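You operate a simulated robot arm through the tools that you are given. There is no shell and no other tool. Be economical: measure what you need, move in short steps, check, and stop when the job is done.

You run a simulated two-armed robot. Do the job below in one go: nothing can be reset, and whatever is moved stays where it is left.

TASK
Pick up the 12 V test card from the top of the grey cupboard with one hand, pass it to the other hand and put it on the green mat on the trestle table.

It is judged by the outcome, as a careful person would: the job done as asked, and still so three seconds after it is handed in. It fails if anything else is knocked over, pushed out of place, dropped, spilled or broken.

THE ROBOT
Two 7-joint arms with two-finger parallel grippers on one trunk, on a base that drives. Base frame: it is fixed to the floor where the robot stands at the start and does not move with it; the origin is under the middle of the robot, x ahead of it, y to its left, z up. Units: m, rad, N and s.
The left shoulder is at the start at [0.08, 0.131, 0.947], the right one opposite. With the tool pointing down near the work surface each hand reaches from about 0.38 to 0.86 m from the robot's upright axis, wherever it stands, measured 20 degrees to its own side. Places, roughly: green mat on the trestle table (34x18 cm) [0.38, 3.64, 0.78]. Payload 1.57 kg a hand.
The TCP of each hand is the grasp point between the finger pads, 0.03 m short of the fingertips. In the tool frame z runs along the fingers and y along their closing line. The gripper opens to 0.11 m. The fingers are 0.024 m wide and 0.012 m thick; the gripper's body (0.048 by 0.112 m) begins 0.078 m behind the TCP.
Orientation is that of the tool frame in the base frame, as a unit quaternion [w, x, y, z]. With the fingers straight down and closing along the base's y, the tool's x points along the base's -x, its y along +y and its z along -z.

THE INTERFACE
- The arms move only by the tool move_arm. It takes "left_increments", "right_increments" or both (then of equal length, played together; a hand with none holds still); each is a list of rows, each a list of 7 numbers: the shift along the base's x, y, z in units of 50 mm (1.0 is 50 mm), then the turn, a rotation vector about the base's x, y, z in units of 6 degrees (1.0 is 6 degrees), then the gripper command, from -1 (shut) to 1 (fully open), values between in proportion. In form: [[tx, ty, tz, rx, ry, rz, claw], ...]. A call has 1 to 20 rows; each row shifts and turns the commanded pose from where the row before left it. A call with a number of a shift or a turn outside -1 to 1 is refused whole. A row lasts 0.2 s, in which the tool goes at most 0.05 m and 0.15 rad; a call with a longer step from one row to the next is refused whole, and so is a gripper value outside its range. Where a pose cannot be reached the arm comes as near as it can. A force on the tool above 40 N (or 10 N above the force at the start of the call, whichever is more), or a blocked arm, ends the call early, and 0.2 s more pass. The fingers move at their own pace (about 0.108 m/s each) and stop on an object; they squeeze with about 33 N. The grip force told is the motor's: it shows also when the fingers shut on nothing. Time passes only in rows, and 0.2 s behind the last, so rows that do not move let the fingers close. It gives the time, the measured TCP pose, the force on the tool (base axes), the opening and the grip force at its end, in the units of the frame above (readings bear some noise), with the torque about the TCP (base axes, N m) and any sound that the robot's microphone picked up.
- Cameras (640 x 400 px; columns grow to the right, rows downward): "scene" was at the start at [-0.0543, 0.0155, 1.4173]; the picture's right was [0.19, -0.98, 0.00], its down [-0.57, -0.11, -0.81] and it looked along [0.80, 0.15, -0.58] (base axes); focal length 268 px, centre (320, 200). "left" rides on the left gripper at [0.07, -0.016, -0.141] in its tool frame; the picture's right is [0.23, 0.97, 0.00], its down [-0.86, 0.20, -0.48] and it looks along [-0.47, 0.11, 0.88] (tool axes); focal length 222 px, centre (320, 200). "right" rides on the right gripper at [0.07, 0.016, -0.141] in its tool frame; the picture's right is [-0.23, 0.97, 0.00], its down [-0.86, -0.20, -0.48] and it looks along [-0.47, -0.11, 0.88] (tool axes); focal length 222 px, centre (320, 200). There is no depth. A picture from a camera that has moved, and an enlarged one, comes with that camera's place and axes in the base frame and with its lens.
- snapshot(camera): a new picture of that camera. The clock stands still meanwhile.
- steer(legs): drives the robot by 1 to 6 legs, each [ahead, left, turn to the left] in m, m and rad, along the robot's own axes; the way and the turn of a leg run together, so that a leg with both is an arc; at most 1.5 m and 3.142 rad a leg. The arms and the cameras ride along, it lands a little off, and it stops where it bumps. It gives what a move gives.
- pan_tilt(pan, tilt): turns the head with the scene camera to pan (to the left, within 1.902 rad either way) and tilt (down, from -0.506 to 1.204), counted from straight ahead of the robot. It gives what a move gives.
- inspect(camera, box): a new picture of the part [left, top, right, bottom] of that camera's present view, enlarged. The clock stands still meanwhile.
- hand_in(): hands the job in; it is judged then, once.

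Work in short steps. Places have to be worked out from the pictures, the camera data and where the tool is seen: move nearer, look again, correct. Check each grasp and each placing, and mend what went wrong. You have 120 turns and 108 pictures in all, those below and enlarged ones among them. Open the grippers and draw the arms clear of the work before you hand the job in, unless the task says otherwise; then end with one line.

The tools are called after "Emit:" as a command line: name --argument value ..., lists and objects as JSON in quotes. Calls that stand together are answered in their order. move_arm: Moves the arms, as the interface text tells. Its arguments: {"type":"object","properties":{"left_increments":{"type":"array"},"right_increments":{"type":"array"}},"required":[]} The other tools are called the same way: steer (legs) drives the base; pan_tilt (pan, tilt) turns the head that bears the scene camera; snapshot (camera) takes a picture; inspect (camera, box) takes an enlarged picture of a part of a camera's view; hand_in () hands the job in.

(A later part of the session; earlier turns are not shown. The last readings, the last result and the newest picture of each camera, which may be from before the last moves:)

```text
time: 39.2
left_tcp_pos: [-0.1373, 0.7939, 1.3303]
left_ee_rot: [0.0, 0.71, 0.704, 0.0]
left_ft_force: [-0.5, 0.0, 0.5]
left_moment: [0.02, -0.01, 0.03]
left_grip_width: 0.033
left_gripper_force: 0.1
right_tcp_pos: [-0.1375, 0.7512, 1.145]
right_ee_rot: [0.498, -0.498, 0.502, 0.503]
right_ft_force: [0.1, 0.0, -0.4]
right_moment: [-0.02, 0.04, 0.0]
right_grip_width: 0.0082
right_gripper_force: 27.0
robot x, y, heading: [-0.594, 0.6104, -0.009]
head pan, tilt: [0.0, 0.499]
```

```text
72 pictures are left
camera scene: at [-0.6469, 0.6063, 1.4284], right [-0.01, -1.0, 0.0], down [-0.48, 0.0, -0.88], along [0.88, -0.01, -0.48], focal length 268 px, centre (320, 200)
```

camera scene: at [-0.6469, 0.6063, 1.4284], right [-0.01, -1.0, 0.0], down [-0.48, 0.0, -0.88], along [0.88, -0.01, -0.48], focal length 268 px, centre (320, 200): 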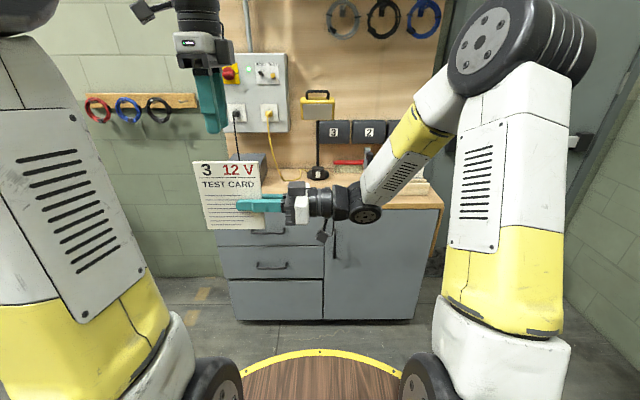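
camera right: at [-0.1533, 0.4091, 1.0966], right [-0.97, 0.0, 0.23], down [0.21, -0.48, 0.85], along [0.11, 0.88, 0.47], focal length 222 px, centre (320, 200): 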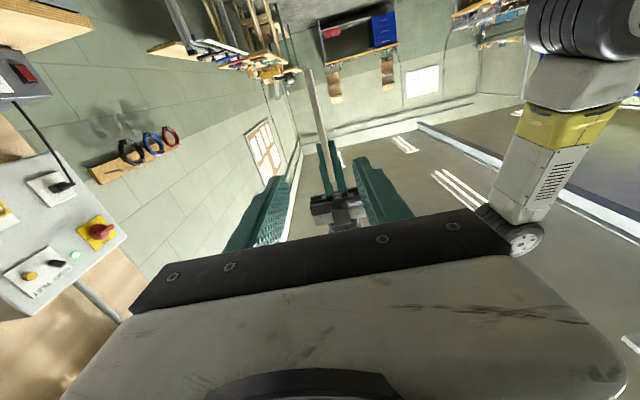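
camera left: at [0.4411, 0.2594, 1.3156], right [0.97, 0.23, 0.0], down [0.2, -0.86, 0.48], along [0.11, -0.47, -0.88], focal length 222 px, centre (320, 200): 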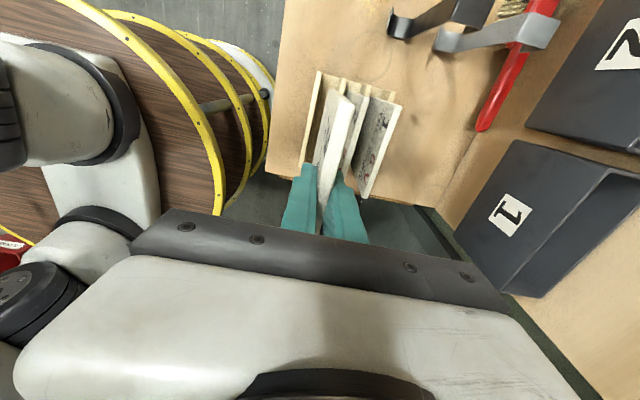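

Handover succeeded: the right hand alone holds the card. I move the left hand aside to the left, then drive sideways along the clear aisle toward the trestle table.

Emit:
move_arm --left_increments '[[0, 0.8, 0, 0, 0, 0, -0.4], [0, 0.8, 0, 0, 0, 0, -0.4], [0, 0.8, 0, 0, 0, 0, -0.4], [0, 0.8, 0, 0, 0, 0, -0.4], [0, 0, 0, 0, 0, 0, -0.4]]'

Emit:
steer --legs '[[0, 1.2, 0], [0, 1.2, 0]]'

Emit:
pan_tilt --pan 0.7 --tilt 0.5

Emit:
snapshot --camera "scene"

```text
time: 40.4
left_tcp_pos: [-0.138, 0.956, 1.3317]
left_ee_rot: [0.0, 0.71, 0.704, 0.0]
left_ft_force: [0.6, 0.1, 0.4]
left_moment: [0.02, 0.02, -0.01]
left_grip_width: 0.0331
left_gripper_force: 0.0
right_tcp_pos: [-0.1379, 0.752, 1.1454]
right_ee_rot: [0.498, -0.498, 0.502, 0.503]
right_ft_force: [-0.2, 0.0, 0.7]
right_moment: [-0.03, 0.0, 0.02]
right_grip_width: 0.0086
right_gripper_force: 27.4
robot x, y, heading: [-0.5969, 0.6036, -0.013]
head pan, tilt: [0.0, 0.499]
```

```text
time: 52.0
left_tcp_pos: [-0.099, 3.3345, 1.3318]
left_ee_rot: [0.0, 0.715, 0.7, 0.0]
left_ft_force: [0.1, 0.1, -0.3]
left_moment: [-0.05, 0.02, 0.01]
left_grip_width: 0.0332
left_gripper_force: 0.0
right_tcp_pos: [-0.1019, 3.1308, 1.1442]
right_ee_rot: [0.5, -0.495, 0.505, 0.5]
right_ft_force: [0.0, 0.2, 0.2]
right_moment: [-0.04, -0.03, -0.02]
right_grip_width: 0.0083
right_gripper_force: 27.3
robot x, y, heading: [-0.5655, 2.9899, -0.017]
head pan, tilt: [0.0, 0.499]
```

```text
time: 53.1
left_tcp_pos: [-0.0985, 3.3349, 1.3313]
left_ee_rot: [0.0, 0.713, 0.701, 0.0]
left_ft_force: [0.3, 1.0, -0.1]
left_moment: [0.01, 0.02, 0.0]
left_grip_width: 0.0331
left_gripper_force: 0.1
right_tcp_pos: [-0.1019, 3.1295, 1.1447]
right_ee_rot: [0.501, -0.496, 0.504, 0.499]
right_ft_force: [0.4, 0.1, 0.5]
right_moment: [-0.02, -0.01, -0.01]
right_grip_width: 0.0086
right_gripper_force: 27.4
robot x, y, heading: [-0.5642, 2.9883, -0.019]
head pan, tilt: [0.7, 0.499]
```

```text
71 pictures are left
camera scene: at [-0.6317, 3.0487, 1.4284], right [0.63, -0.78, 0.0], down [-0.37, -0.3, -0.88], along [0.68, 0.55, -0.48], focal length 268 px, centre (320, 200)
```

scene: 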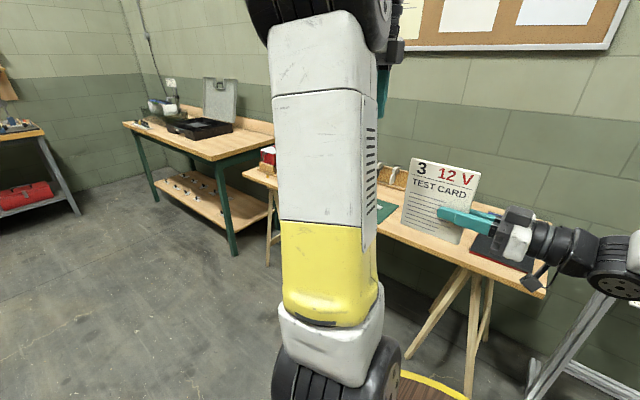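

The trestle table is ahead-left; I go on 0.8 m so the mat will lie ahead, slightly to the right-hand side.

Emit:
steer --legs '[[0, 0.83, 0.018]]'

Emit:
pan_tilt --pan -0.2 --tilt 0.65

Emit:
snapshot --camera "scene"

```text
time: 57.5
left_tcp_pos: [-0.1059, 4.1735, 1.3318]
left_ee_rot: [0.0, 0.703, 0.711, 0.0]
left_ft_force: [0.1, -0.6, 0.1]
left_moment: [0.01, 0.02, -0.04]
left_grip_width: 0.033
left_gripper_force: 0.0
right_tcp_pos: [-0.1029, 3.9685, 1.1459]
right_ee_rot: [0.492, -0.503, 0.497, 0.508]
right_ft_force: [-0.4, 0.3, -0.4]
right_moment: [-0.03, 0.03, 0.03]
right_grip_width: 0.0086
right_gripper_force: 27.5
robot x, y, heading: [-0.5616, 3.8136, 0.007]
head pan, tilt: [0.7, 0.499]
```

```text
time: 58.7
left_tcp_pos: [-0.1062, 4.1738, 1.3321]
left_ee_rot: [0.0, 0.702, 0.712, 0.001]
left_ft_force: [0.2, 0.9, -0.6]
left_moment: [0.0, 0.03, 0.0]
left_grip_width: 0.0329
left_gripper_force: 0.1
right_tcp_pos: [-0.1035, 3.9695, 1.1449]
right_ee_rot: [0.493, -0.503, 0.497, 0.507]
right_ft_force: [0.1, -0.2, 0.6]
right_moment: [0.0, 0.0, -0.01]
right_grip_width: 0.0083
right_gripper_force: 26.8
robot x, y, heading: [-0.5576, 3.8178, 0.013]
head pan, tilt: [-0.201, 0.649]
```

```text
70 pictures are left
camera scene: at [-0.6144, 3.7964, 1.4151], right [-0.19, -0.98, 0.0], down [-0.59, 0.11, -0.8], along [0.78, -0.15, -0.6], focal length 268 px, centre (320, 200)
```

scene: 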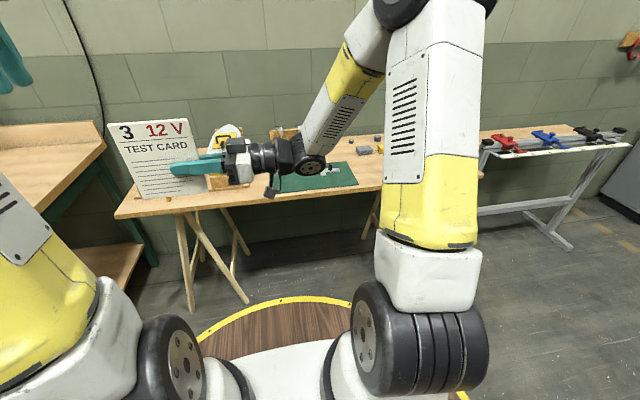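

The green mat is right ahead, with a small object on it. I enlarge.

Emit:
inspect --camera "scene" --box '[190, 120, 390, 240]'

```text
3.20 times, centred on (290, 180) of scene
camera zoom: at [-0.6144, 3.7964, 1.4151], right [-0.19, -0.98, 0.0], down [-0.59, 0.11, -0.8], along [0.78, -0.15, -0.6], focal length 859 px, centre (416, 264)
```

zoom: 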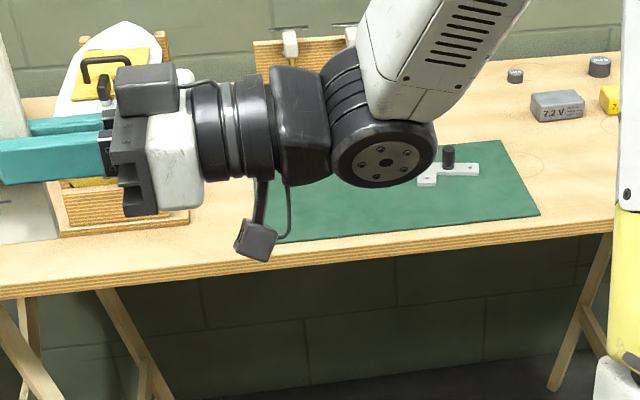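

A small bracket with a knob stands on the mat at about y 3.50–3.60, so the card must go on the free left part (centre about (0.38, 3.715)). I now reorient the right hand in free air: a 120° turn about (1,1,−1), so the fingers point forward and the card lies level, printed side up.

Emit:
move_arm --right_increments '[[0.16, -0.25, 0, 0.577, 0.577, -0.577, -1], [0.16, -0.25, 0, 0.577, 0.577, -0.577, -1], [0.16, -0.25, 0, 0.577, 0.577, -0.577, -1], [0.16, -0.25, 0, 0.577, 0.577, -0.577, -1], [0.16, -0.25, 0, 0.577, 0.577, -0.577, -1], [0.16, -0.25, 0, 0.577, 0.577, -0.577, -1], [0.16, -0.25, 0, 0.577, 0.577, -0.577, -1], [0.16, -0.25, 0, 0.577, 0.577, -0.577, -1], [0.16, -0.25, 0, 0.577, 0.577, -0.577, -1], [0.16, -0.25, 0, 0.577, 0.577, -0.577, -1]]'

Emit:
snapshot --camera "scene"

```text
time: 60.9
left_tcp_pos: [-0.1071, 4.1738, 1.3319]
left_ee_rot: [0.0, 0.703, 0.712, 0.0]
left_ft_force: [-0.1, 0.5, 0.2]
left_moment: [-0.03, 0.0, -0.02]
left_grip_width: 0.033
left_gripper_force: 0.1
right_tcp_pos: [-0.0228, 3.8433, 1.1438]
right_ee_rot: [0.575, -0.003, 0.572, 0.585]
right_ft_force: [0.3, 0.3, -1.0]
right_moment: [-0.02, -0.01, 0.02]
right_grip_width: 0.0087
right_gripper_force: 27.3
robot x, y, heading: [-0.5576, 3.8144, 0.009]
head pan, tilt: [-0.201, 0.649]
```

```text
68 pictures are left
camera scene: at [-0.6145, 3.7963, 1.4151], right [-0.19, -0.98, 0.0], down [-0.59, 0.11, -0.8], along [0.78, -0.15, -0.6], focal length 268 px, centre (320, 200)
```

scene: 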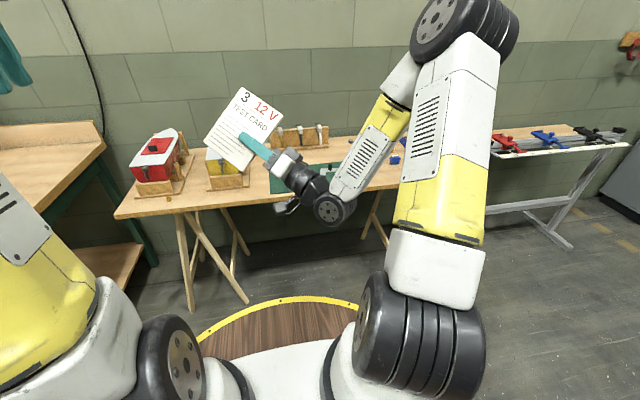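

Going well; I play the second half of the turn.

Emit:
move_arm --right_increments '[[0.16, -0.25, 0, 0.577, 0.577, -0.577, -1], [0.16, -0.25, 0, 0.577, 0.577, -0.577, -1], [0.16, -0.25, 0, 0.577, 0.577, -0.577, -1], [0.16, -0.25, 0, 0.577, 0.577, -0.577, -1], [0.16, -0.25, 0, 0.577, 0.577, -0.577, -1], [0.16, -0.25, 0, 0.577, 0.577, -0.577, -1], [0.16, -0.25, 0, 0.577, 0.577, -0.577, -1], [0.16, -0.25, 0, 0.577, 0.577, -0.577, -1], [0.16, -0.25, 0, 0.577, 0.577, -0.577, -1], [0.16, -0.25, 0, 0.577, 0.577, -0.577, -1]]'

Emit:
snapshot --camera "scene"

```text
time: 63.1
left_tcp_pos: [-0.1058, 4.1728, 1.3314]
left_ee_rot: [0.001, 0.702, 0.712, 0.001]
left_ft_force: [0.2, 0.6, 0.1]
left_moment: [-0.01, 0.03, 0.01]
left_grip_width: 0.033
left_gripper_force: 0.2
right_tcp_pos: [0.0673, 3.7214, 1.1442]
right_ee_rot: [0.503, 0.497, 0.493, 0.507]
right_ft_force: [-0.1, -0.3, -0.4]
right_moment: [0.06, 0.03, 0.0]
right_grip_width: 0.0083
right_gripper_force: 27.3
right hand out of reach, approached as far as the arm can: row 3, 4
robot x, y, heading: [-0.5612, 3.8159, 0.012]
head pan, tilt: [-0.201, 0.649]
```

```text
67 pictures are left
camera scene: at [-0.6144, 3.7962, 1.4151], right [-0.19, -0.98, 0.0], down [-0.59, 0.11, -0.8], along [0.78, -0.15, -0.6], focal length 268 px, centre (320, 200)
```

scene: 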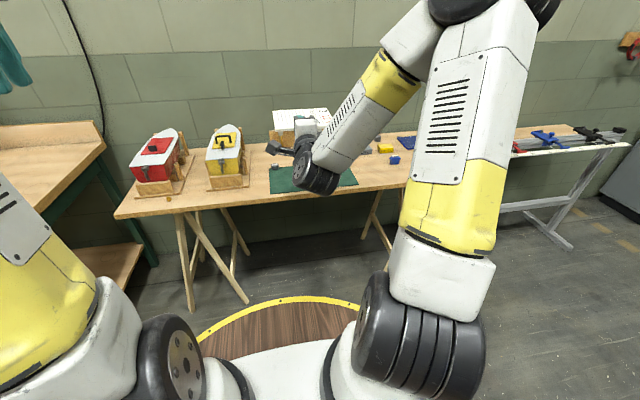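

The card is level, face up, fingers forward. I add the 20° downward pitch, then look through both hand cameras.

Emit:
move_arm --right_increments '[[0, 0, 0, 0, 0.84, 0, -1], [0, 0, 0, 0, 0.84, 0, -1], [0, 0, 0, 0, 0.84, 0, -1], [0, 0, 0, 0, 0.84, 0, -1], [0, 0, 0, 0, 0, 0, -1]]'

Emit:
snapshot --camera "right"

Emit:
snapshot --camera "left"

```text
time: 64.3
left_tcp_pos: [-0.1062, 4.1732, 1.3313]
left_ee_rot: [0.0, 0.702, 0.712, 0.0]
left_ft_force: [0.2, -0.4, 0.3]
left_moment: [-0.03, 0.02, 0.0]
left_grip_width: 0.033
left_gripper_force: 0.0
right_tcp_pos: [0.0665, 3.7195, 1.1447]
right_ee_rot: [0.408, 0.579, 0.573, 0.412]
right_ft_force: [-0.9, 0.6, -1.5]
right_moment: [0.04, 0.0, 0.02]
right_grip_width: 0.0085
right_gripper_force: 27.9
robot x, y, heading: [-0.5551, 3.8154, 0.016]
head pan, tilt: [-0.201, 0.649]
```

```text
66 pictures are left
camera right: at [-0.0625, 3.7898, 1.2075], right [0.32, -0.23, 0.92], down [-0.52, -0.85, -0.04], along [0.79, -0.46, -0.39], focal length 222 px, centre (320, 200)
```

right: 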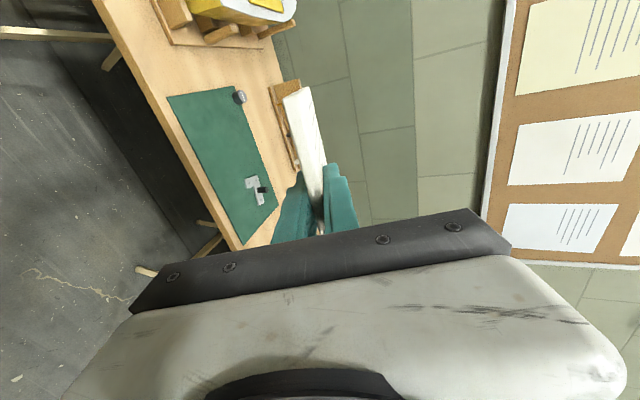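

```text
65 pictures are left
camera left: at [-0.1237, 4.243, 1.4751], right [0.97, 0.24, 0.0], down [0.21, -0.85, 0.48], along [0.11, -0.46, -0.88], focal length 222 px, centre (320, 200)
```

left: 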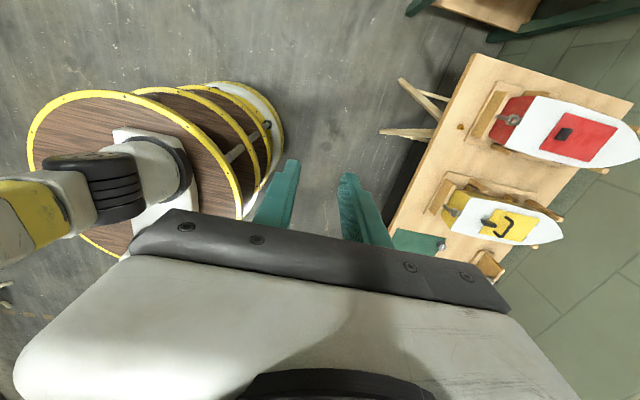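

The right camera shows also a small cylinder near the mat's far-left corner. I enlarge the mat.

Emit:
inspect --camera "right" --box '[130, 70, 310, 260]'

Emit:
inspect --camera "left" --box '[360, 130, 560, 300]'

```text
2.11 times, centred on (220, 165) of right
camera zoom: at [-0.0625, 3.7898, 1.2075], right [0.32, -0.23, 0.92], down [-0.52, -0.85, -0.04], along [0.79, -0.46, -0.39], focal length 468 px, centre (530, 274)
```

zoom: 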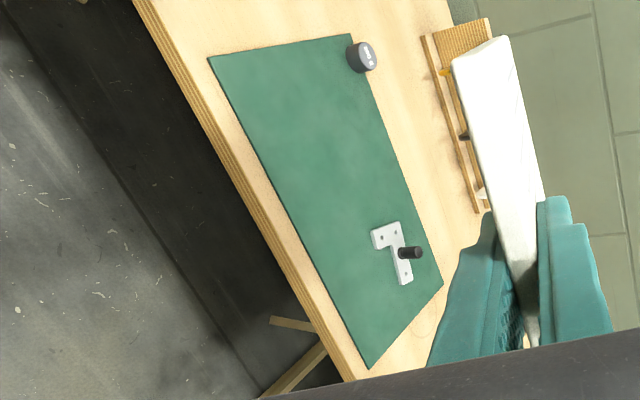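

```text
2.35 times, centred on (460, 215) of left
camera zoom: at [-0.1237, 4.243, 1.4751], right [0.97, 0.24, 0.0], down [0.21, -0.85, 0.48], along [0.11, -0.46, -0.88], focal length 523 px, centre (-9, 165)
```

zoom: 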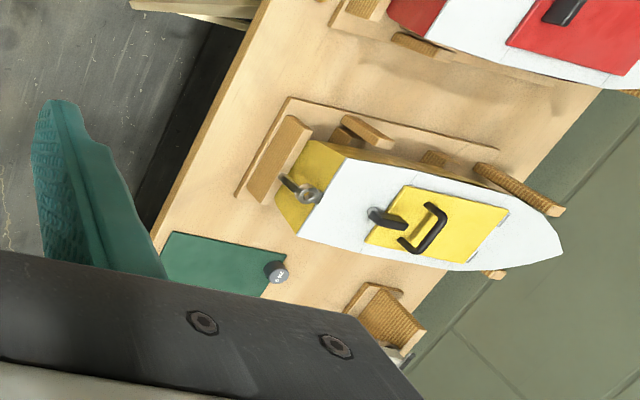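

The mat spans roughly x 0.29–0.48, y 3.47–3.82, with a small knob at its far-left corner and the bracket on the right. I drive 0.27 m forward, keeping the hands high, then look from above.

Emit:
steer --legs '[[0.27, 0, -0.012]]'

Emit:
snapshot --camera "right"

Emit:
snapshot --camera "scene"

```text
time: 66.2
left_tcp_pos: [0.1675, 4.1688, 1.3324]
left_ee_rot: [0.0, 0.707, 0.707, -0.001]
left_ft_force: [-0.4, -0.3, 0.2]
left_moment: [-0.01, -0.02, 0.01]
left_grip_width: 0.033
left_gripper_force: 0.0
right_tcp_pos: [0.3359, 3.7155, 1.1441]
right_ee_rot: [0.411, 0.58, 0.571, 0.41]
right_ft_force: [0.5, -0.3, -0.2]
right_moment: [0.02, -0.01, -0.02]
right_grip_width: 0.0084
right_gripper_force: 27.6
robot x, y, heading: [-0.2903, 3.8178, 0.0]
head pan, tilt: [-0.201, 0.649]
```

```text
62 pictures are left
camera right: at [0.2076, 3.7853, 1.2072], right [0.31, -0.24, 0.92], down [-0.53, -0.85, -0.04], along [0.79, -0.47, -0.39], focal length 222 px, centre (320, 200)
```

right: 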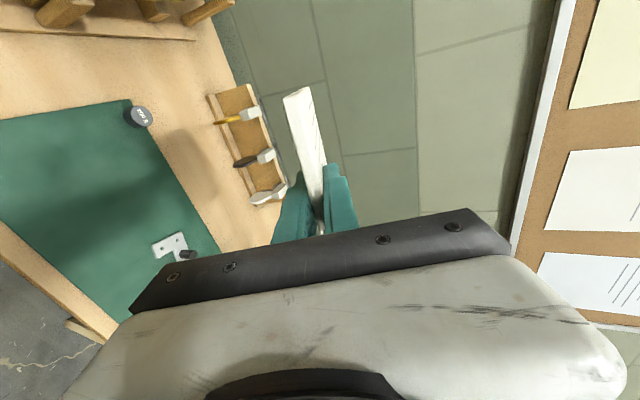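

```text
61 pictures are left
camera scene: at [-0.3442, 3.7985, 1.4151], right [-0.2, -0.98, 0.0], down [-0.59, 0.12, -0.8], along [0.78, -0.16, -0.6], focal length 268 px, centre (320, 200)
```

scene: 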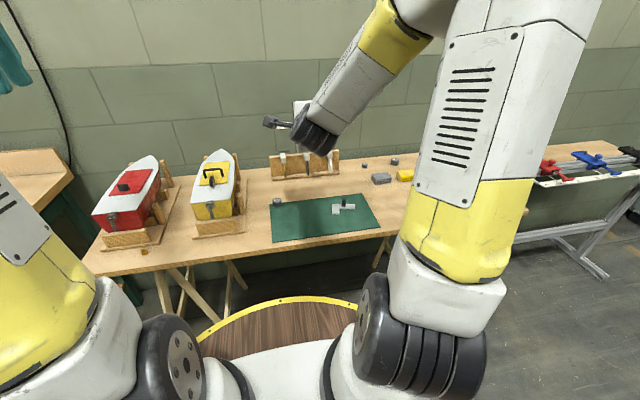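

The scene camera now sees the whole mat. I enlarge it to measure.

Emit:
inspect --camera "scene" --box '[240, 170, 400, 270]'

```text
4.00 times, centred on (320, 220) of scene
camera zoom: at [-0.3442, 3.7985, 1.4151], right [-0.2, -0.98, 0.0], down [-0.59, 0.12, -0.8], along [0.78, -0.16, -0.6], focal length 1073 px, centre (320, 120)
```

zoom: 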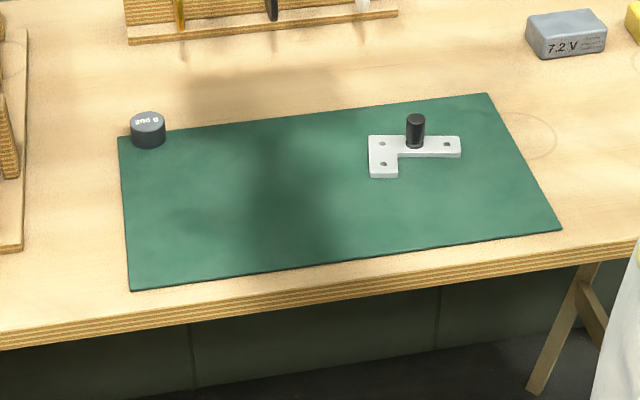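

Both cameras agree: mat x 0.283–0.487, y 3.457–3.827 at z≈0.78; knob at (0.473, 3.80), bracket at y<3.606. I'll place the card at x 0.304–0.432, y 3.637–3.797. I descend to z≈0.90 with slightly more pitch.

Emit:
move_arm --right_increments '[[-0.06, 0.15, -0.2, 0, 0.33, 0, -1], [-0.06, 0.15, -0.7, 0, 0.33, 0, -1], [0, 0, -0.8, 0, 0, 0, -1], [0, 0, -0.8, 0, 0, 0, -1], [0, 0, -0.8, 0, 0, 0, -1], [0, 0, -0.8, 0, 0, 0, -1], [0, 0, -0.7, 0, 0, 0, -1], [0, 0, 0, 0, 0, 0, -1]]'

Emit:
snapshot --camera "scene"

Emit:
snapshot --camera "right"

```text
time: 68.0
left_tcp_pos: [0.1681, 4.1698, 1.3312]
left_ee_rot: [0.0, 0.707, 0.707, 0.001]
left_ft_force: [0.9, 0.2, 0.2]
left_moment: [0.02, -0.01, -0.02]
left_grip_width: 0.0328
left_gripper_force: 0.0
right_tcp_pos: [0.3305, 3.7298, 0.9063]
right_ee_rot: [0.392, 0.595, 0.584, 0.389]
right_ft_force: [-0.7, -0.1, -0.5]
right_moment: [0.01, 0.04, 0.0]
right_grip_width: 0.0081
right_gripper_force: 27.3
robot x, y, heading: [-0.289, 3.8176, 0.0]
head pan, tilt: [-0.201, 0.649]
```

```text
59 pictures are left
camera scene: at [-0.3441, 3.7985, 1.4151], right [-0.2, -0.98, 0.0], down [-0.59, 0.12, -0.8], along [0.78, -0.16, -0.6], focal length 268 px, centre (320, 200)
```

scene: 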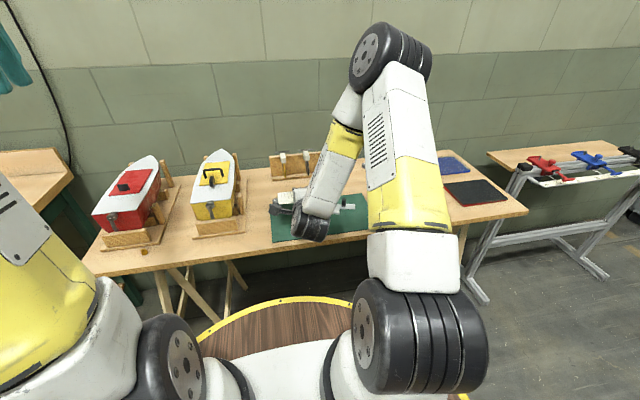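

```text
58 pictures are left
camera right: at [0.2068, 3.7997, 0.9779], right [0.38, -0.24, 0.9], down [-0.53, -0.85, 0.0], along [0.76, -0.47, -0.44], focal length 222 px, centre (320, 200)
```

right: 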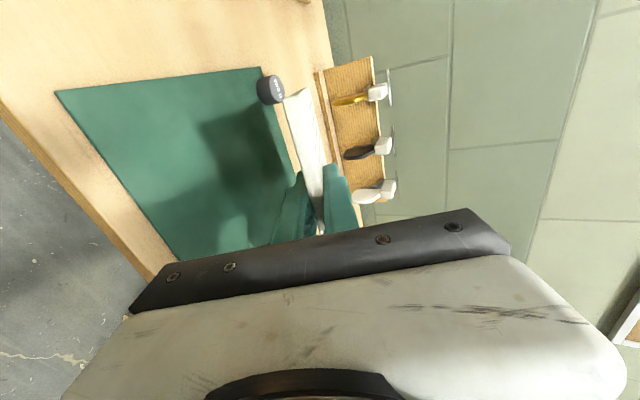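

I bring the left hand round above-left of the mat to see the card and mat from the side (it will also hold the card down later), with its fingers shut.

Emit:
move_arm --left_increments '[[0.76, -0.6, -0.6, 0, 0, 0, -1], [0.76, -0.6, -0.6, 0, 0, 0, -1], [0.76, -0.6, -0.6, 0, 0, 0, -1], [0.76, -0.6, -0.6, 0, 0, 0, -1], [0.76, -0.6, -0.6, 0, 0, 0, -1], [0, 0, 0, 0, 0, 0, -1]]'

Emit:
snapshot --camera "left"

Emit:
inspect --camera "right" --box '[200, 50, 400, 250]'

```text
refused: row 1 steps farther than a row can; nothing moved
```

```text
57 pictures are left
camera left: at [0.152, 4.2393, 1.4751], right [0.97, 0.23, 0.0], down [0.2, -0.86, 0.48], along [0.11, -0.47, -0.88], focal length 222 px, centre (320, 200)
```

left: 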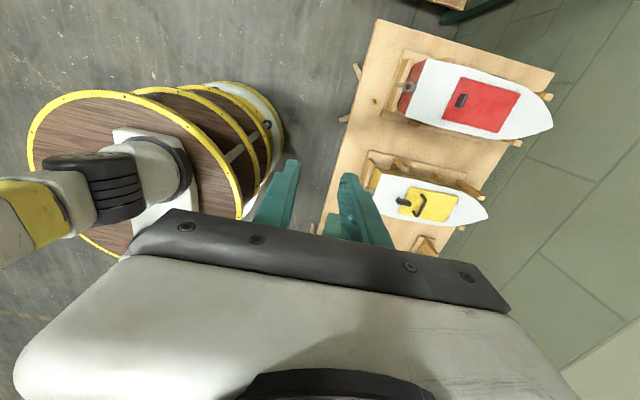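

```text
2.00 times, centred on (300, 150) of right
camera zoom: at [0.2068, 3.7997, 0.9779], right [0.38, -0.24, 0.9], down [-0.53, -0.85, 0.0], along [0.76, -0.47, -0.44], focal length 444 px, centre (360, 300)
```

zoom: 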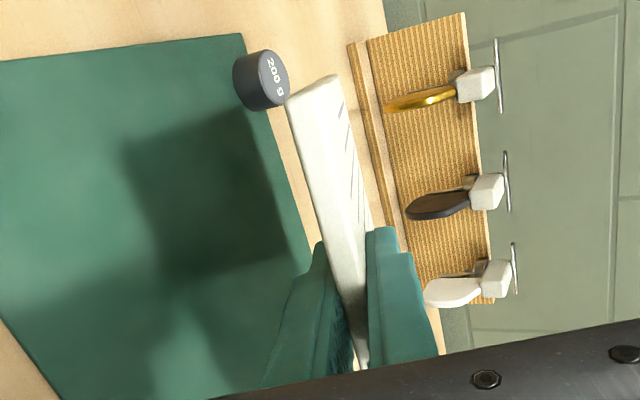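

The step was too long; I split it into smaller rows.

Emit:
move_arm --left_increments '[[0.63, -0.5, -0.5, 0, 0, 0, -1], [0.63, -0.5, -0.5, 0, 0, 0, -1], [0.63, -0.5, -0.5, 0, 0, 0, -1], [0.63, -0.5, -0.5, 0, 0, 0, -1], [0.63, -0.5, -0.5, 0, 0, 0, -1], [0.63, -0.5, -0.5, 0, 0, 0, -1], [0, 0, 0, 0, 0, 0, -1]]'

Emit:
snapshot --camera "left"

```text
time: 69.6
left_tcp_pos: [0.3572, 4.0197, 1.1839]
left_ee_rot: [0.0, 0.707, 0.707, 0.0]
left_ft_force: [-0.7, 0.7, 0.0]
left_moment: [0.0, -0.02, -0.01]
left_grip_width: 0.0
left_gripper_force: 21.0
right_tcp_pos: [0.3299, 3.7286, 0.9065]
right_ee_rot: [0.392, 0.595, 0.584, 0.389]
right_ft_force: [0.1, 0.1, -0.6]
right_moment: [-0.02, 0.04, -0.01]
right_grip_width: 0.0084
right_gripper_force: 27.3
robot x, y, heading: [-0.2883, 3.8152, 0.001]
head pan, tilt: [-0.201, 0.649]
```

```text
55 pictures are left
camera left: at [0.3398, 4.0907, 1.3277], right [0.97, 0.23, 0.0], down [0.2, -0.86, 0.48], along [0.11, -0.47, -0.88], focal length 222 px, centre (320, 200)
```

left: 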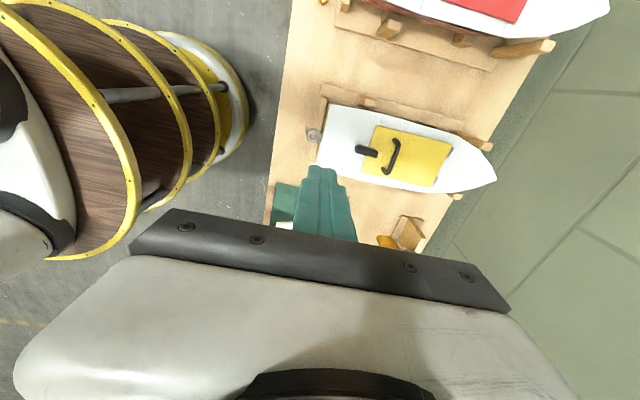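

The left gripper hides its own view there; I'll rely on force and the right camera. I lower the right hand to z≈0.845.

Emit:
move_arm --right_increments '[[0, 0, -0.4, 0, 0, 0, -1], [0, 0, -0.4, 0, 0, 0, -1], [0, 0, -0.4, 0, 0, 0, -1], [0, 0, 0, 0, 0, 0, -1]]'

Emit:
inspect --camera "right" --box '[150, 50, 390, 250]'

Emit:
inspect --camera "scene" --box '[240, 150, 400, 270]'

```text
time: 70.6
left_tcp_pos: [0.357, 4.0207, 1.1849]
left_ee_rot: [0.0, 0.707, 0.707, 0.0]
left_ft_force: [0.3, -0.2, 0.8]
left_moment: [0.0, 0.04, 0.04]
left_grip_width: 0.0001
left_gripper_force: 21.2
right_tcp_pos: [0.3289, 3.7298, 0.8429]
right_ee_rot: [0.391, 0.595, 0.584, 0.39]
right_ft_force: [0.1, 0.5, -0.2]
right_moment: [0.02, 0.03, 0.0]
right_grip_width: 0.0085
right_gripper_force: 26.8
robot x, y, heading: [-0.2898, 3.8174, -0.002]
head pan, tilt: [-0.201, 0.649]
```

```text
2.00 times, centred on (270, 150) of right
camera zoom: at [0.2059, 3.8001, 0.9146], right [0.38, -0.24, 0.9], down [-0.53, -0.85, 0.0], along [0.76, -0.47, -0.44], focal length 444 px, centre (420, 300)
```

zoom: 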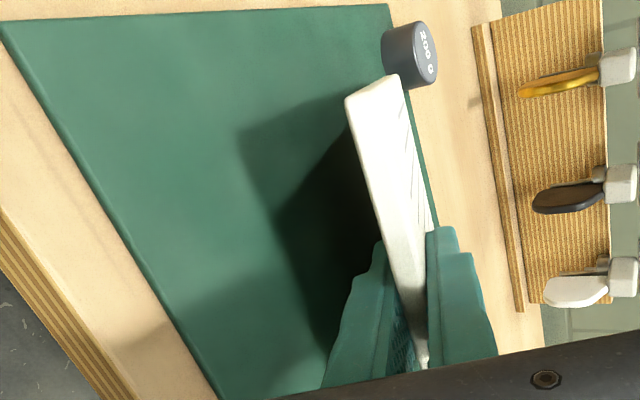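

```text
3.33 times, centred on (320, 210) of scene
camera zoom: at [-0.344, 3.7985, 1.4151], right [-0.2, -0.98, 0.0], down [-0.59, 0.12, -0.8], along [0.78, -0.16, -0.6], focal length 894 px, centre (320, 167)
```

zoom: 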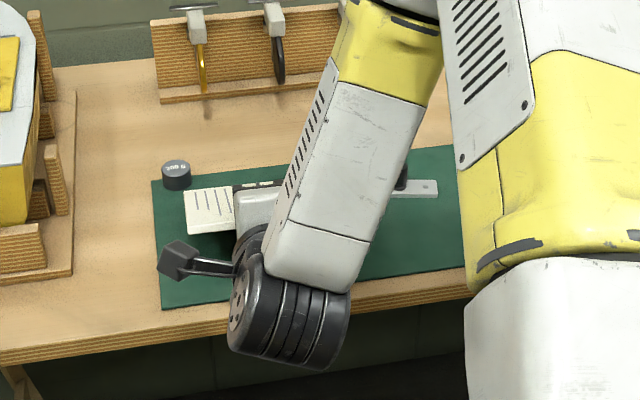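

Measured: card far corner at (0.432, 3.791), near edge x≈0.30 — as planned. I lower gently toward contact.

Emit:
move_arm --right_increments '[[0, 0, -0.06, 0, 0, 0, -1], [0, 0, -0.06, 0, 0, 0, -1], [0, 0, -0.06, 0, 0, 0, -1], [0, 0, -0.06, 0, 0, 0, -1], [0, 0, 0, 0, 0, 0, -1]]'

Emit:
inspect --camera "right" --box '[150, 50, 390, 250]'

```text
time: 71.8
left_tcp_pos: [0.3559, 4.0213, 1.184]
left_ee_rot: [0.0, 0.707, 0.707, 0.0]
left_ft_force: [-0.4, -0.1, -0.2]
left_moment: [-0.02, -0.02, 0.03]
left_grip_width: 0.0
left_gripper_force: 21.8
right_tcp_pos: [0.3286, 3.7295, 0.8305]
right_ee_rot: [0.392, 0.594, 0.585, 0.39]
right_ft_force: [0.7, -0.6, -0.7]
right_moment: [0.01, 0.03, 0.04]
right_grip_width: 0.0085
right_gripper_force: 27.4
robot x, y, heading: [-0.2911, 3.8181, -0.001]
head pan, tilt: [-0.201, 0.649]
```

```text
2.00 times, centred on (270, 150) of right
camera zoom: at [0.2049, 3.8002, 0.9028], right [0.38, -0.24, 0.9], down [-0.53, -0.85, 0.0], along [0.76, -0.47, -0.44], focal length 444 px, centre (420, 300)
```

zoom: 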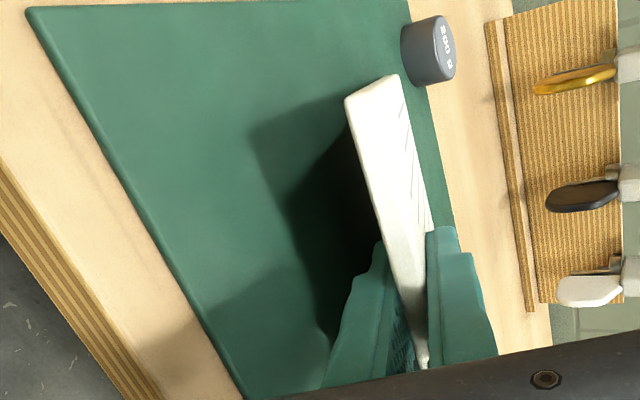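

Not yet in contact; 2 mm steps on.

Emit:
move_arm --right_increments '[[0, 0, -0.04, 0, 0, 0, -1], [0, 0, -0.04, 0, 0, 0, -1], [0, 0, -0.04, 0, 0, 0, -1], [0, 0, 0, 0, 0, 0, -1]]'

Emit:
inspect --camera "right" --box '[150, 50, 390, 250]'

```text
time: 72.8
left_tcp_pos: [0.356, 4.021, 1.1842]
left_ee_rot: [0.0, 0.707, 0.707, 0.0]
left_ft_force: [0.2, -0.5, 0.3]
left_moment: [0.02, 0.02, 0.02]
left_grip_width: 0.0002
left_gripper_force: 21.4
right_tcp_pos: [0.3305, 3.73, 0.8271]
right_ee_rot: [0.393, 0.593, 0.584, 0.391]
right_ft_force: [-9.9, -3.4, 16.7]
right_moment: [-0.39, -1.2, -0.38]
right_grip_width: 0.0085
right_gripper_force: 27.3
robot x, y, heading: [-0.2906, 3.8157, 0.0]
head pan, tilt: [-0.201, 0.649]
```

```text
2.00 times, centred on (270, 150) of right
camera zoom: at [0.2058, 3.8012, 0.8986], right [0.37, -0.24, 0.9], down [-0.53, -0.85, 0.0], along [0.76, -0.47, -0.44], focal length 444 px, centre (420, 300)
```

zoom: 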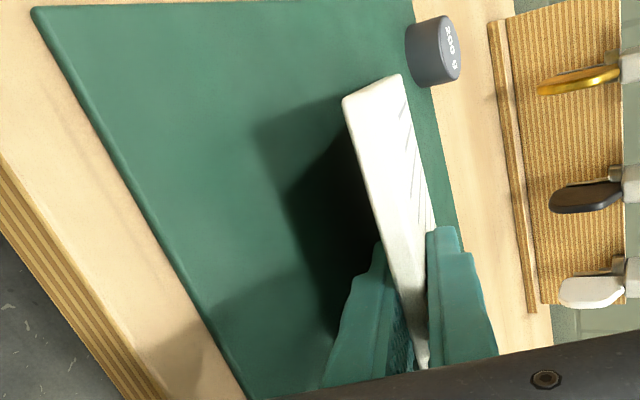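

Contact: 16.7 N upward at z 0.827. I ease up 2.5 mm, and bring the left hand over the card's far part to hold it down when the right fingers withdraw.

Emit:
move_arm --right_increments '[[0, 0, -0.0, 0, 0, 0, -1], [0, 0, 0.05, 0, 0, 0, -1], [0, 0, 0, 0, 0, 0, -1], [0, 0, 0, 0, 0, 0, -1], [0, 0, 0, 0, 0, 0, -1], [0, 0, 0, 0, 0, 0, -1], [0, 0, 0, 0, 0, 0, -1]]' --left_increments '[[0.16, -0.89, 0, 0, 0, 0, -1], [0.16, -0.89, 0, 0, 0, 0, -1], [0.16, -0.89, 0, 0, 0, 0, -1], [0.16, -0.89, 0, 0, 0, 0, -1], [0.16, -0.89, 0, 0, 0, 0, -1], [0.16, -0.87, 0, 0, 0, 0, -1], [0, 0, 0, 0, 0, 0, -1]]'

Emit:
snapshot --camera "scene"

Emit:
snapshot --camera "left"

```text
time: 74.4
left_tcp_pos: [0.4045, 3.7547, 1.1804]
left_ee_rot: [0.0, 0.707, 0.707, -0.001]
left_ft_force: [-0.5, 0.8, -1.6]
left_moment: [0.03, 0.0, 0.02]
left_grip_width: 0.0
left_gripper_force: 21.5
right_tcp_pos: [0.3303, 3.7306, 0.8292]
right_ee_rot: [0.392, 0.594, 0.584, 0.391]
right_ft_force: [-0.3, 0.6, 5.6]
right_moment: [-0.21, -0.61, 0.11]
right_grip_width: 0.0085
right_gripper_force: 26.9
robot x, y, heading: [-0.2908, 3.8137, -0.003]
head pan, tilt: [-0.201, 0.649]
```

```text
50 pictures are left
camera scene: at [-0.3443, 3.7985, 1.4151], right [-0.2, -0.98, 0.0], down [-0.59, 0.12, -0.8], along [0.78, -0.16, -0.6], focal length 268 px, centre (320, 200)
```

scene: 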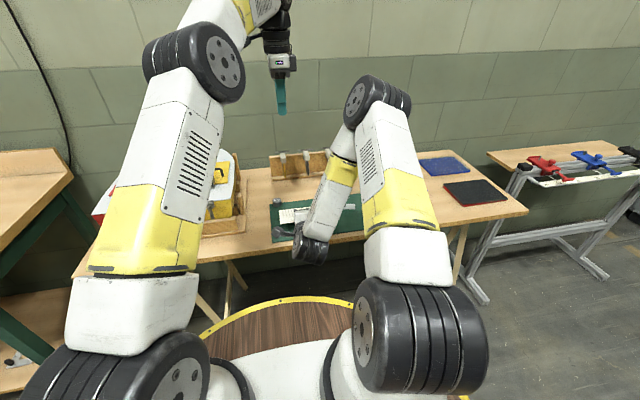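

```text
49 pictures are left
camera left: at [0.389, 3.8241, 1.3247], right [0.97, 0.23, 0.0], down [0.2, -0.86, 0.48], along [0.11, -0.47, -0.88], focal length 222 px, centre (320, 200)
```

left: 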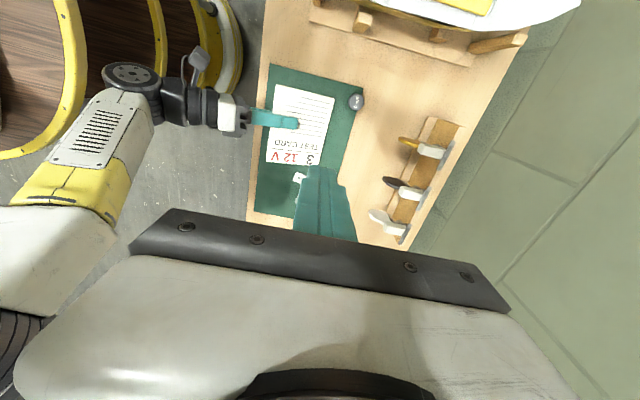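

A clear overhead view. I enlarge to check the card against the mat's edges, weight and bracket.

Emit:
inspect --camera "left" --box '[230, 50, 390, 230]'

```text
2.22 times, centred on (310, 140) of left
camera zoom: at [0.389, 3.8241, 1.3247], right [0.97, 0.23, 0.0], down [0.2, -0.86, 0.48], along [0.11, -0.47, -0.88], focal length 494 px, centre (342, 333)
```

zoom: 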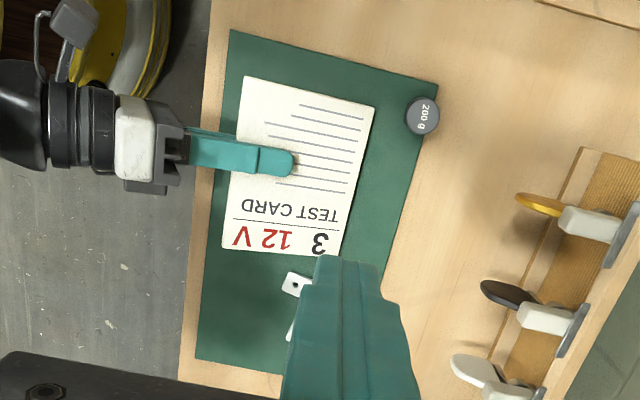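

The card sits well inside the free part of the mat. I open the right fingers a little so the card's near edge sinks onto the lower finger.

Emit:
move_arm --right_increments '[[0, 0, 0, 0, 0, 0, -0.8], [0, 0, 0, 0, 0, 0, -0.7], [0, 0, 0, 0, 0, 0, -0.6], [0, 0, 0, 0, 0, 0, -0.5], [0, 0, 0, 0, 0, 0, -0.45], [0, 0, 0, 0, 0, 0, -0.45]]'

Emit:
inspect --camera "left" --box '[230, 50, 390, 230]'

Emit:
inspect --camera "right" --box '[150, 50, 390, 250]'

```text
time: 75.8
left_tcp_pos: [0.4068, 3.7545, 1.1816]
left_ee_rot: [0.0, 0.707, 0.707, 0.0]
left_ft_force: [-0.1, 0.0, -0.6]
left_moment: [-0.02, -0.01, -0.01]
left_grip_width: 0.0
left_gripper_force: 21.5
right_tcp_pos: [0.3304, 3.7297, 0.8291]
right_ee_rot: [0.392, 0.595, 0.584, 0.389]
right_ft_force: [-0.7, -0.1, 0.1]
right_moment: [-0.01, -0.01, 0.0]
right_grip_width: 0.0304
right_gripper_force: 0.2
robot x, y, heading: [-0.2901, 3.8171, 0.003]
head pan, tilt: [-0.201, 0.649]
```

```text
2.22 times, centred on (310, 140) of left
camera zoom: at [0.3893, 3.8244, 1.3247], right [0.97, 0.23, 0.0], down [0.2, -0.86, 0.48], along [0.11, -0.47, -0.88], focal length 494 px, centre (342, 333)
```

zoom: 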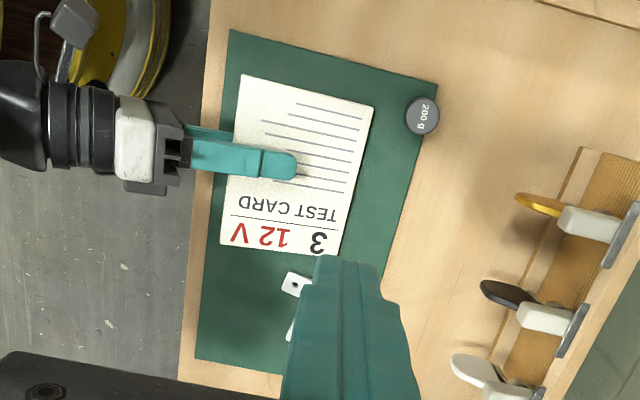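

```text
2.00 times, centred on (270, 150) of right
camera zoom: at [0.206, 3.8011, 0.9003], right [0.38, -0.24, 0.9], down [-0.53, -0.85, 0.0], along [0.76, -0.47, -0.44], focal length 444 px, centre (420, 300)
```

zoom: 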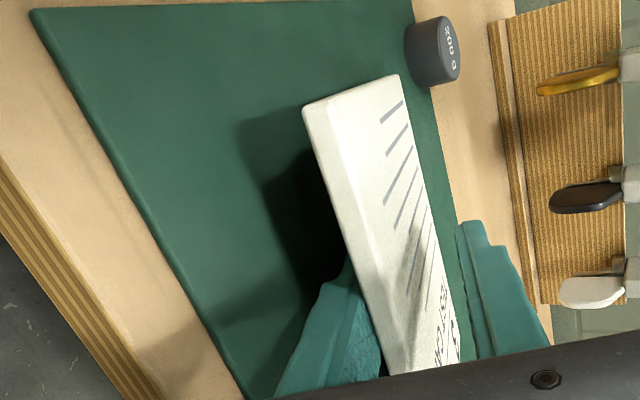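

The card now rests on the lower finger, far edge on the mat. I lower the right hand 9 mm to bring the card flatter.

Emit:
move_arm --right_increments '[[0, 0, -0.06, 0, 0, 0, -0.45], [0, 0, -0.06, 0, 0, 0, -0.45], [0, 0, -0.06, 0, 0, 0, -0.45], [0, 0, 0, 0, 0, 0, -0.45]]' --left_increments '[[0, 0, -0.9, 0, 0, 0, -1], [0, 0, -0.9, 0, 0, 0, -1], [0, 0, -0.9, 0, 0, 0, -1], [0, 0, -0.9, 0, 0, 0, -1]]'

Emit:
snapshot --camera "scene"

Emit:
snapshot --camera "left"

Emit:
inspect --camera "right" --box '[150, 50, 390, 250]'

```text
time: 76.8
left_tcp_pos: [0.403, 3.7558, 1.0008]
left_ee_rot: [0.0, 0.707, 0.707, 0.0]
left_ft_force: [0.1, -0.4, 0.2]
left_moment: [0.03, -0.03, -0.04]
left_grip_width: 0.0
left_gripper_force: 21.2
right_tcp_pos: [0.3307, 3.7288, 0.82]
right_ee_rot: [0.392, 0.595, 0.583, 0.389]
right_ft_force: [0.1, 0.6, 0.7]
right_moment: [0.01, -0.05, 0.0]
right_grip_width: 0.0299
right_gripper_force: 0.2
robot x, y, heading: [-0.2851, 3.8173, 0.001]
head pan, tilt: [-0.201, 0.649]
```

```text
45 pictures are left
camera scene: at [-0.3442, 3.7985, 1.4151], right [-0.2, -0.98, 0.0], down [-0.59, 0.12, -0.8], along [0.78, -0.16, -0.6], focal length 268 px, centre (320, 200)
```

scene: 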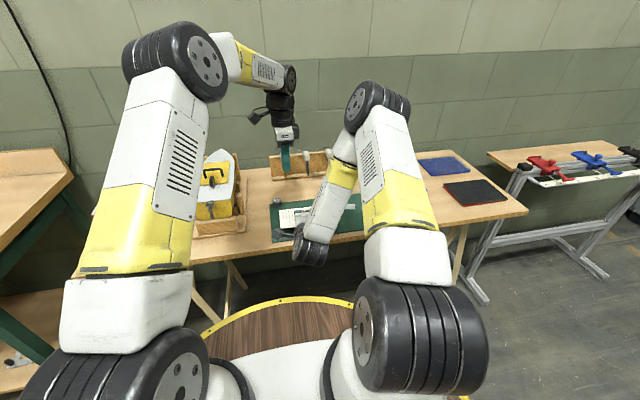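

```text
44 pictures are left
camera left: at [0.3862, 3.8261, 1.1442], right [0.97, 0.23, 0.0], down [0.2, -0.85, 0.48], along [0.11, -0.47, -0.88], focal length 222 px, centre (320, 200)
```

left: 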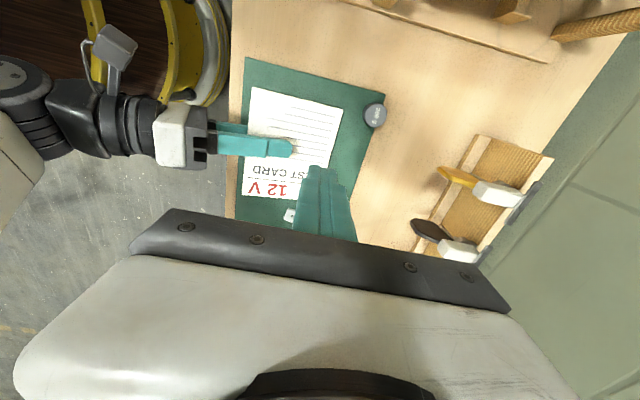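

```text
2.00 times, centred on (270, 150) of right
camera zoom: at [0.2074, 3.8008, 0.8916], right [0.38, -0.24, 0.9], down [-0.53, -0.85, 0.0], along [0.76, -0.47, -0.44], focal length 444 px, centre (420, 300)
```

zoom: 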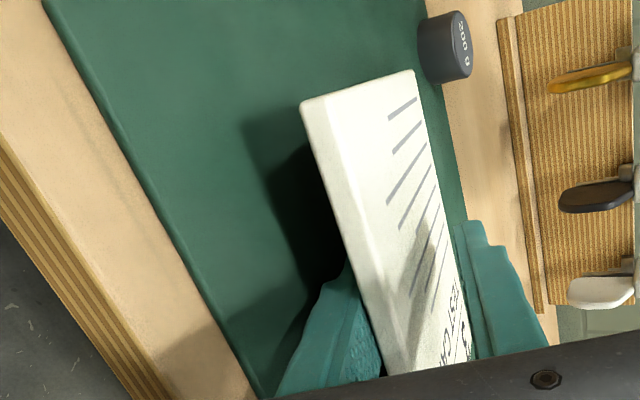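

Clear. I lower the left hand to just above the card.

Emit:
move_arm --left_increments '[[0, 0, -0.8, 0, 0, 0, -1], [0, 0, -0.8, 0, 0, 0, -1], [0, 0, -0.8, 0, 0, 0, -1], [0, 0, -0.6, 0, 0, 0, -1], [0, 0, 0, 0, 0, 0, -1]]'

Emit:
snapshot --camera "right"

Emit:
snapshot --camera "left"

```text
time: 78.0
left_tcp_pos: [0.4055, 3.755, 0.8531]
left_ee_rot: [0.0, 0.706, 0.708, 0.0]
left_ft_force: [-0.7, 0.5, 0.2]
left_moment: [-0.04, 0.02, 0.03]
left_grip_width: 0.0
left_gripper_force: 21.3
right_tcp_pos: [0.3328, 3.7296, 0.8197]
right_ee_rot: [0.392, 0.594, 0.584, 0.39]
right_ft_force: [-1.0, -0.1, 0.0]
right_moment: [0.01, -0.03, -0.01]
right_grip_width: 0.0296
right_gripper_force: 0.0
robot x, y, heading: [-0.2911, 3.8179, -0.003]
head pan, tilt: [-0.201, 0.649]
```

```text
42 pictures are left
camera right: at [0.2074, 3.8008, 0.8916], right [0.38, -0.24, 0.9], down [-0.53, -0.85, 0.0], along [0.76, -0.47, -0.44], focal length 222 px, centre (320, 200)
```

right: 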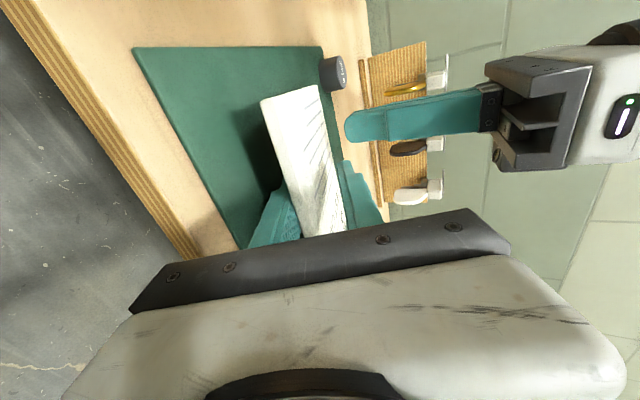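

```text
41 pictures are left
camera left: at [0.3883, 3.8247, 0.9965], right [0.97, 0.23, 0.0], down [0.2, -0.86, 0.48], along [0.11, -0.47, -0.88], focal length 222 px, centre (320, 200)
```

left: 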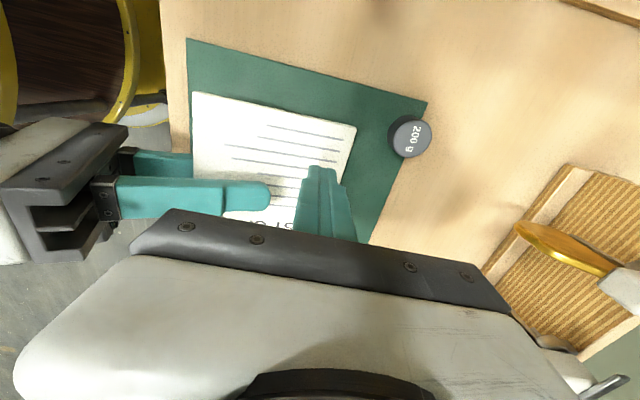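

Left tip is over the far part of the card, clear of everything. I lower in fine steps toward contact.

Emit:
move_arm --left_increments '[[0, 0, -0.1, 0, 0, 0, -1], [0, 0, -0.1, 0, 0, 0, -1], [0, 0, -0.1, 0, 0, 0, -1], [0, 0, -0.06, 0, 0, 0, -1], [0, 0, -0.06, 0, 0, 0, -1], [0, 0, 0, 0, 0, 0, -1]]'

Emit:
inspect --camera "right" --box '[220, 50, 420, 250]'

```text
time: 79.4
left_tcp_pos: [0.4055, 3.7532, 0.831]
left_ee_rot: [0.001, 0.707, 0.707, 0.001]
left_ft_force: [-0.2, -0.4, 6.8]
left_moment: [0.0, 0.08, 0.01]
left_grip_width: 0.0003
left_gripper_force: 21.1
right_tcp_pos: [0.3318, 3.7292, 0.8201]
right_ee_rot: [0.392, 0.594, 0.584, 0.39]
right_ft_force: [0.1, 1.0, -0.2]
right_moment: [-0.07, -0.15, 0.01]
right_grip_width: 0.03
right_gripper_force: 0.1
robot x, y, heading: [-0.2884, 3.8172, 0.001]
head pan, tilt: [-0.201, 0.649]
```

```text
2.00 times, centred on (320, 150) of right
camera zoom: at [0.2073, 3.8008, 0.8917], right [0.38, -0.24, 0.9], down [-0.53, -0.85, 0.0], along [0.76, -0.47, -0.44], focal length 444 px, centre (320, 300)
```

zoom: 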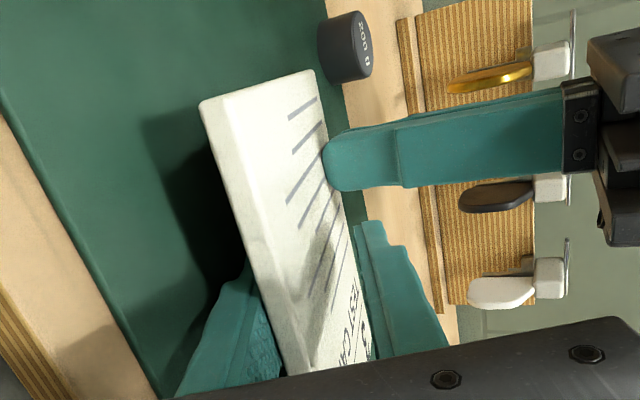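

The left holds the card with ~7 N. I open the right fingers further while rising equally (so the lower finger stays level and the upper one clears the card).

Emit:
move_arm --right_increments '[[0, 0, 0.06, 0, 0, 0, -0.33], [0, 0, 0.06, 0, 0, 0, -0.21], [0, 0, 0.06, 0, 0, 0, -0.09], [0, 0, 0, 0, 0, 0, -0.09]]'

Emit:
inspect --camera "right" --box '[220, 50, 420, 250]'

```text
time: 80.4
left_tcp_pos: [0.4047, 3.7542, 0.8312]
left_ee_rot: [0.0, 0.707, 0.707, 0.001]
left_ft_force: [2.1, 0.4, 5.7]
left_moment: [-0.01, 0.02, -0.01]
left_grip_width: 0.0
left_gripper_force: 21.1
right_tcp_pos: [0.3295, 3.7294, 0.8284]
right_ee_rot: [0.391, 0.595, 0.585, 0.389]
right_ft_force: [0.2, -0.9, 0.0]
right_moment: [-0.07, -0.16, 0.03]
right_grip_width: 0.0498
right_gripper_force: 0.0
robot x, y, heading: [-0.2858, 3.8173, -0.004]
head pan, tilt: [-0.201, 0.649]
```

```text
2.00 times, centred on (320, 150) of right
camera zoom: at [0.2056, 3.8007, 0.9008], right [0.38, -0.24, 0.9], down [-0.53, -0.85, 0.0], along [0.76, -0.47, -0.45], focal length 444 px, centre (320, 300)
```

zoom: 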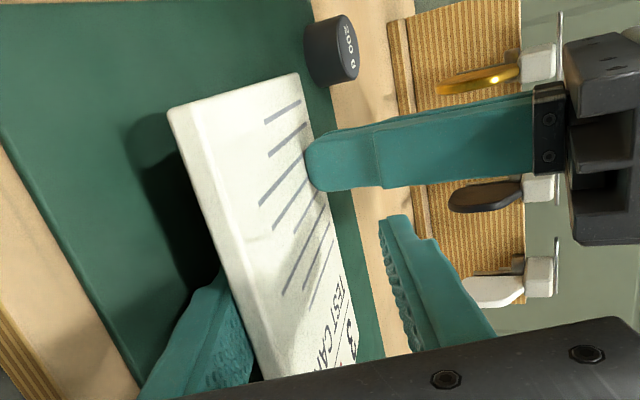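

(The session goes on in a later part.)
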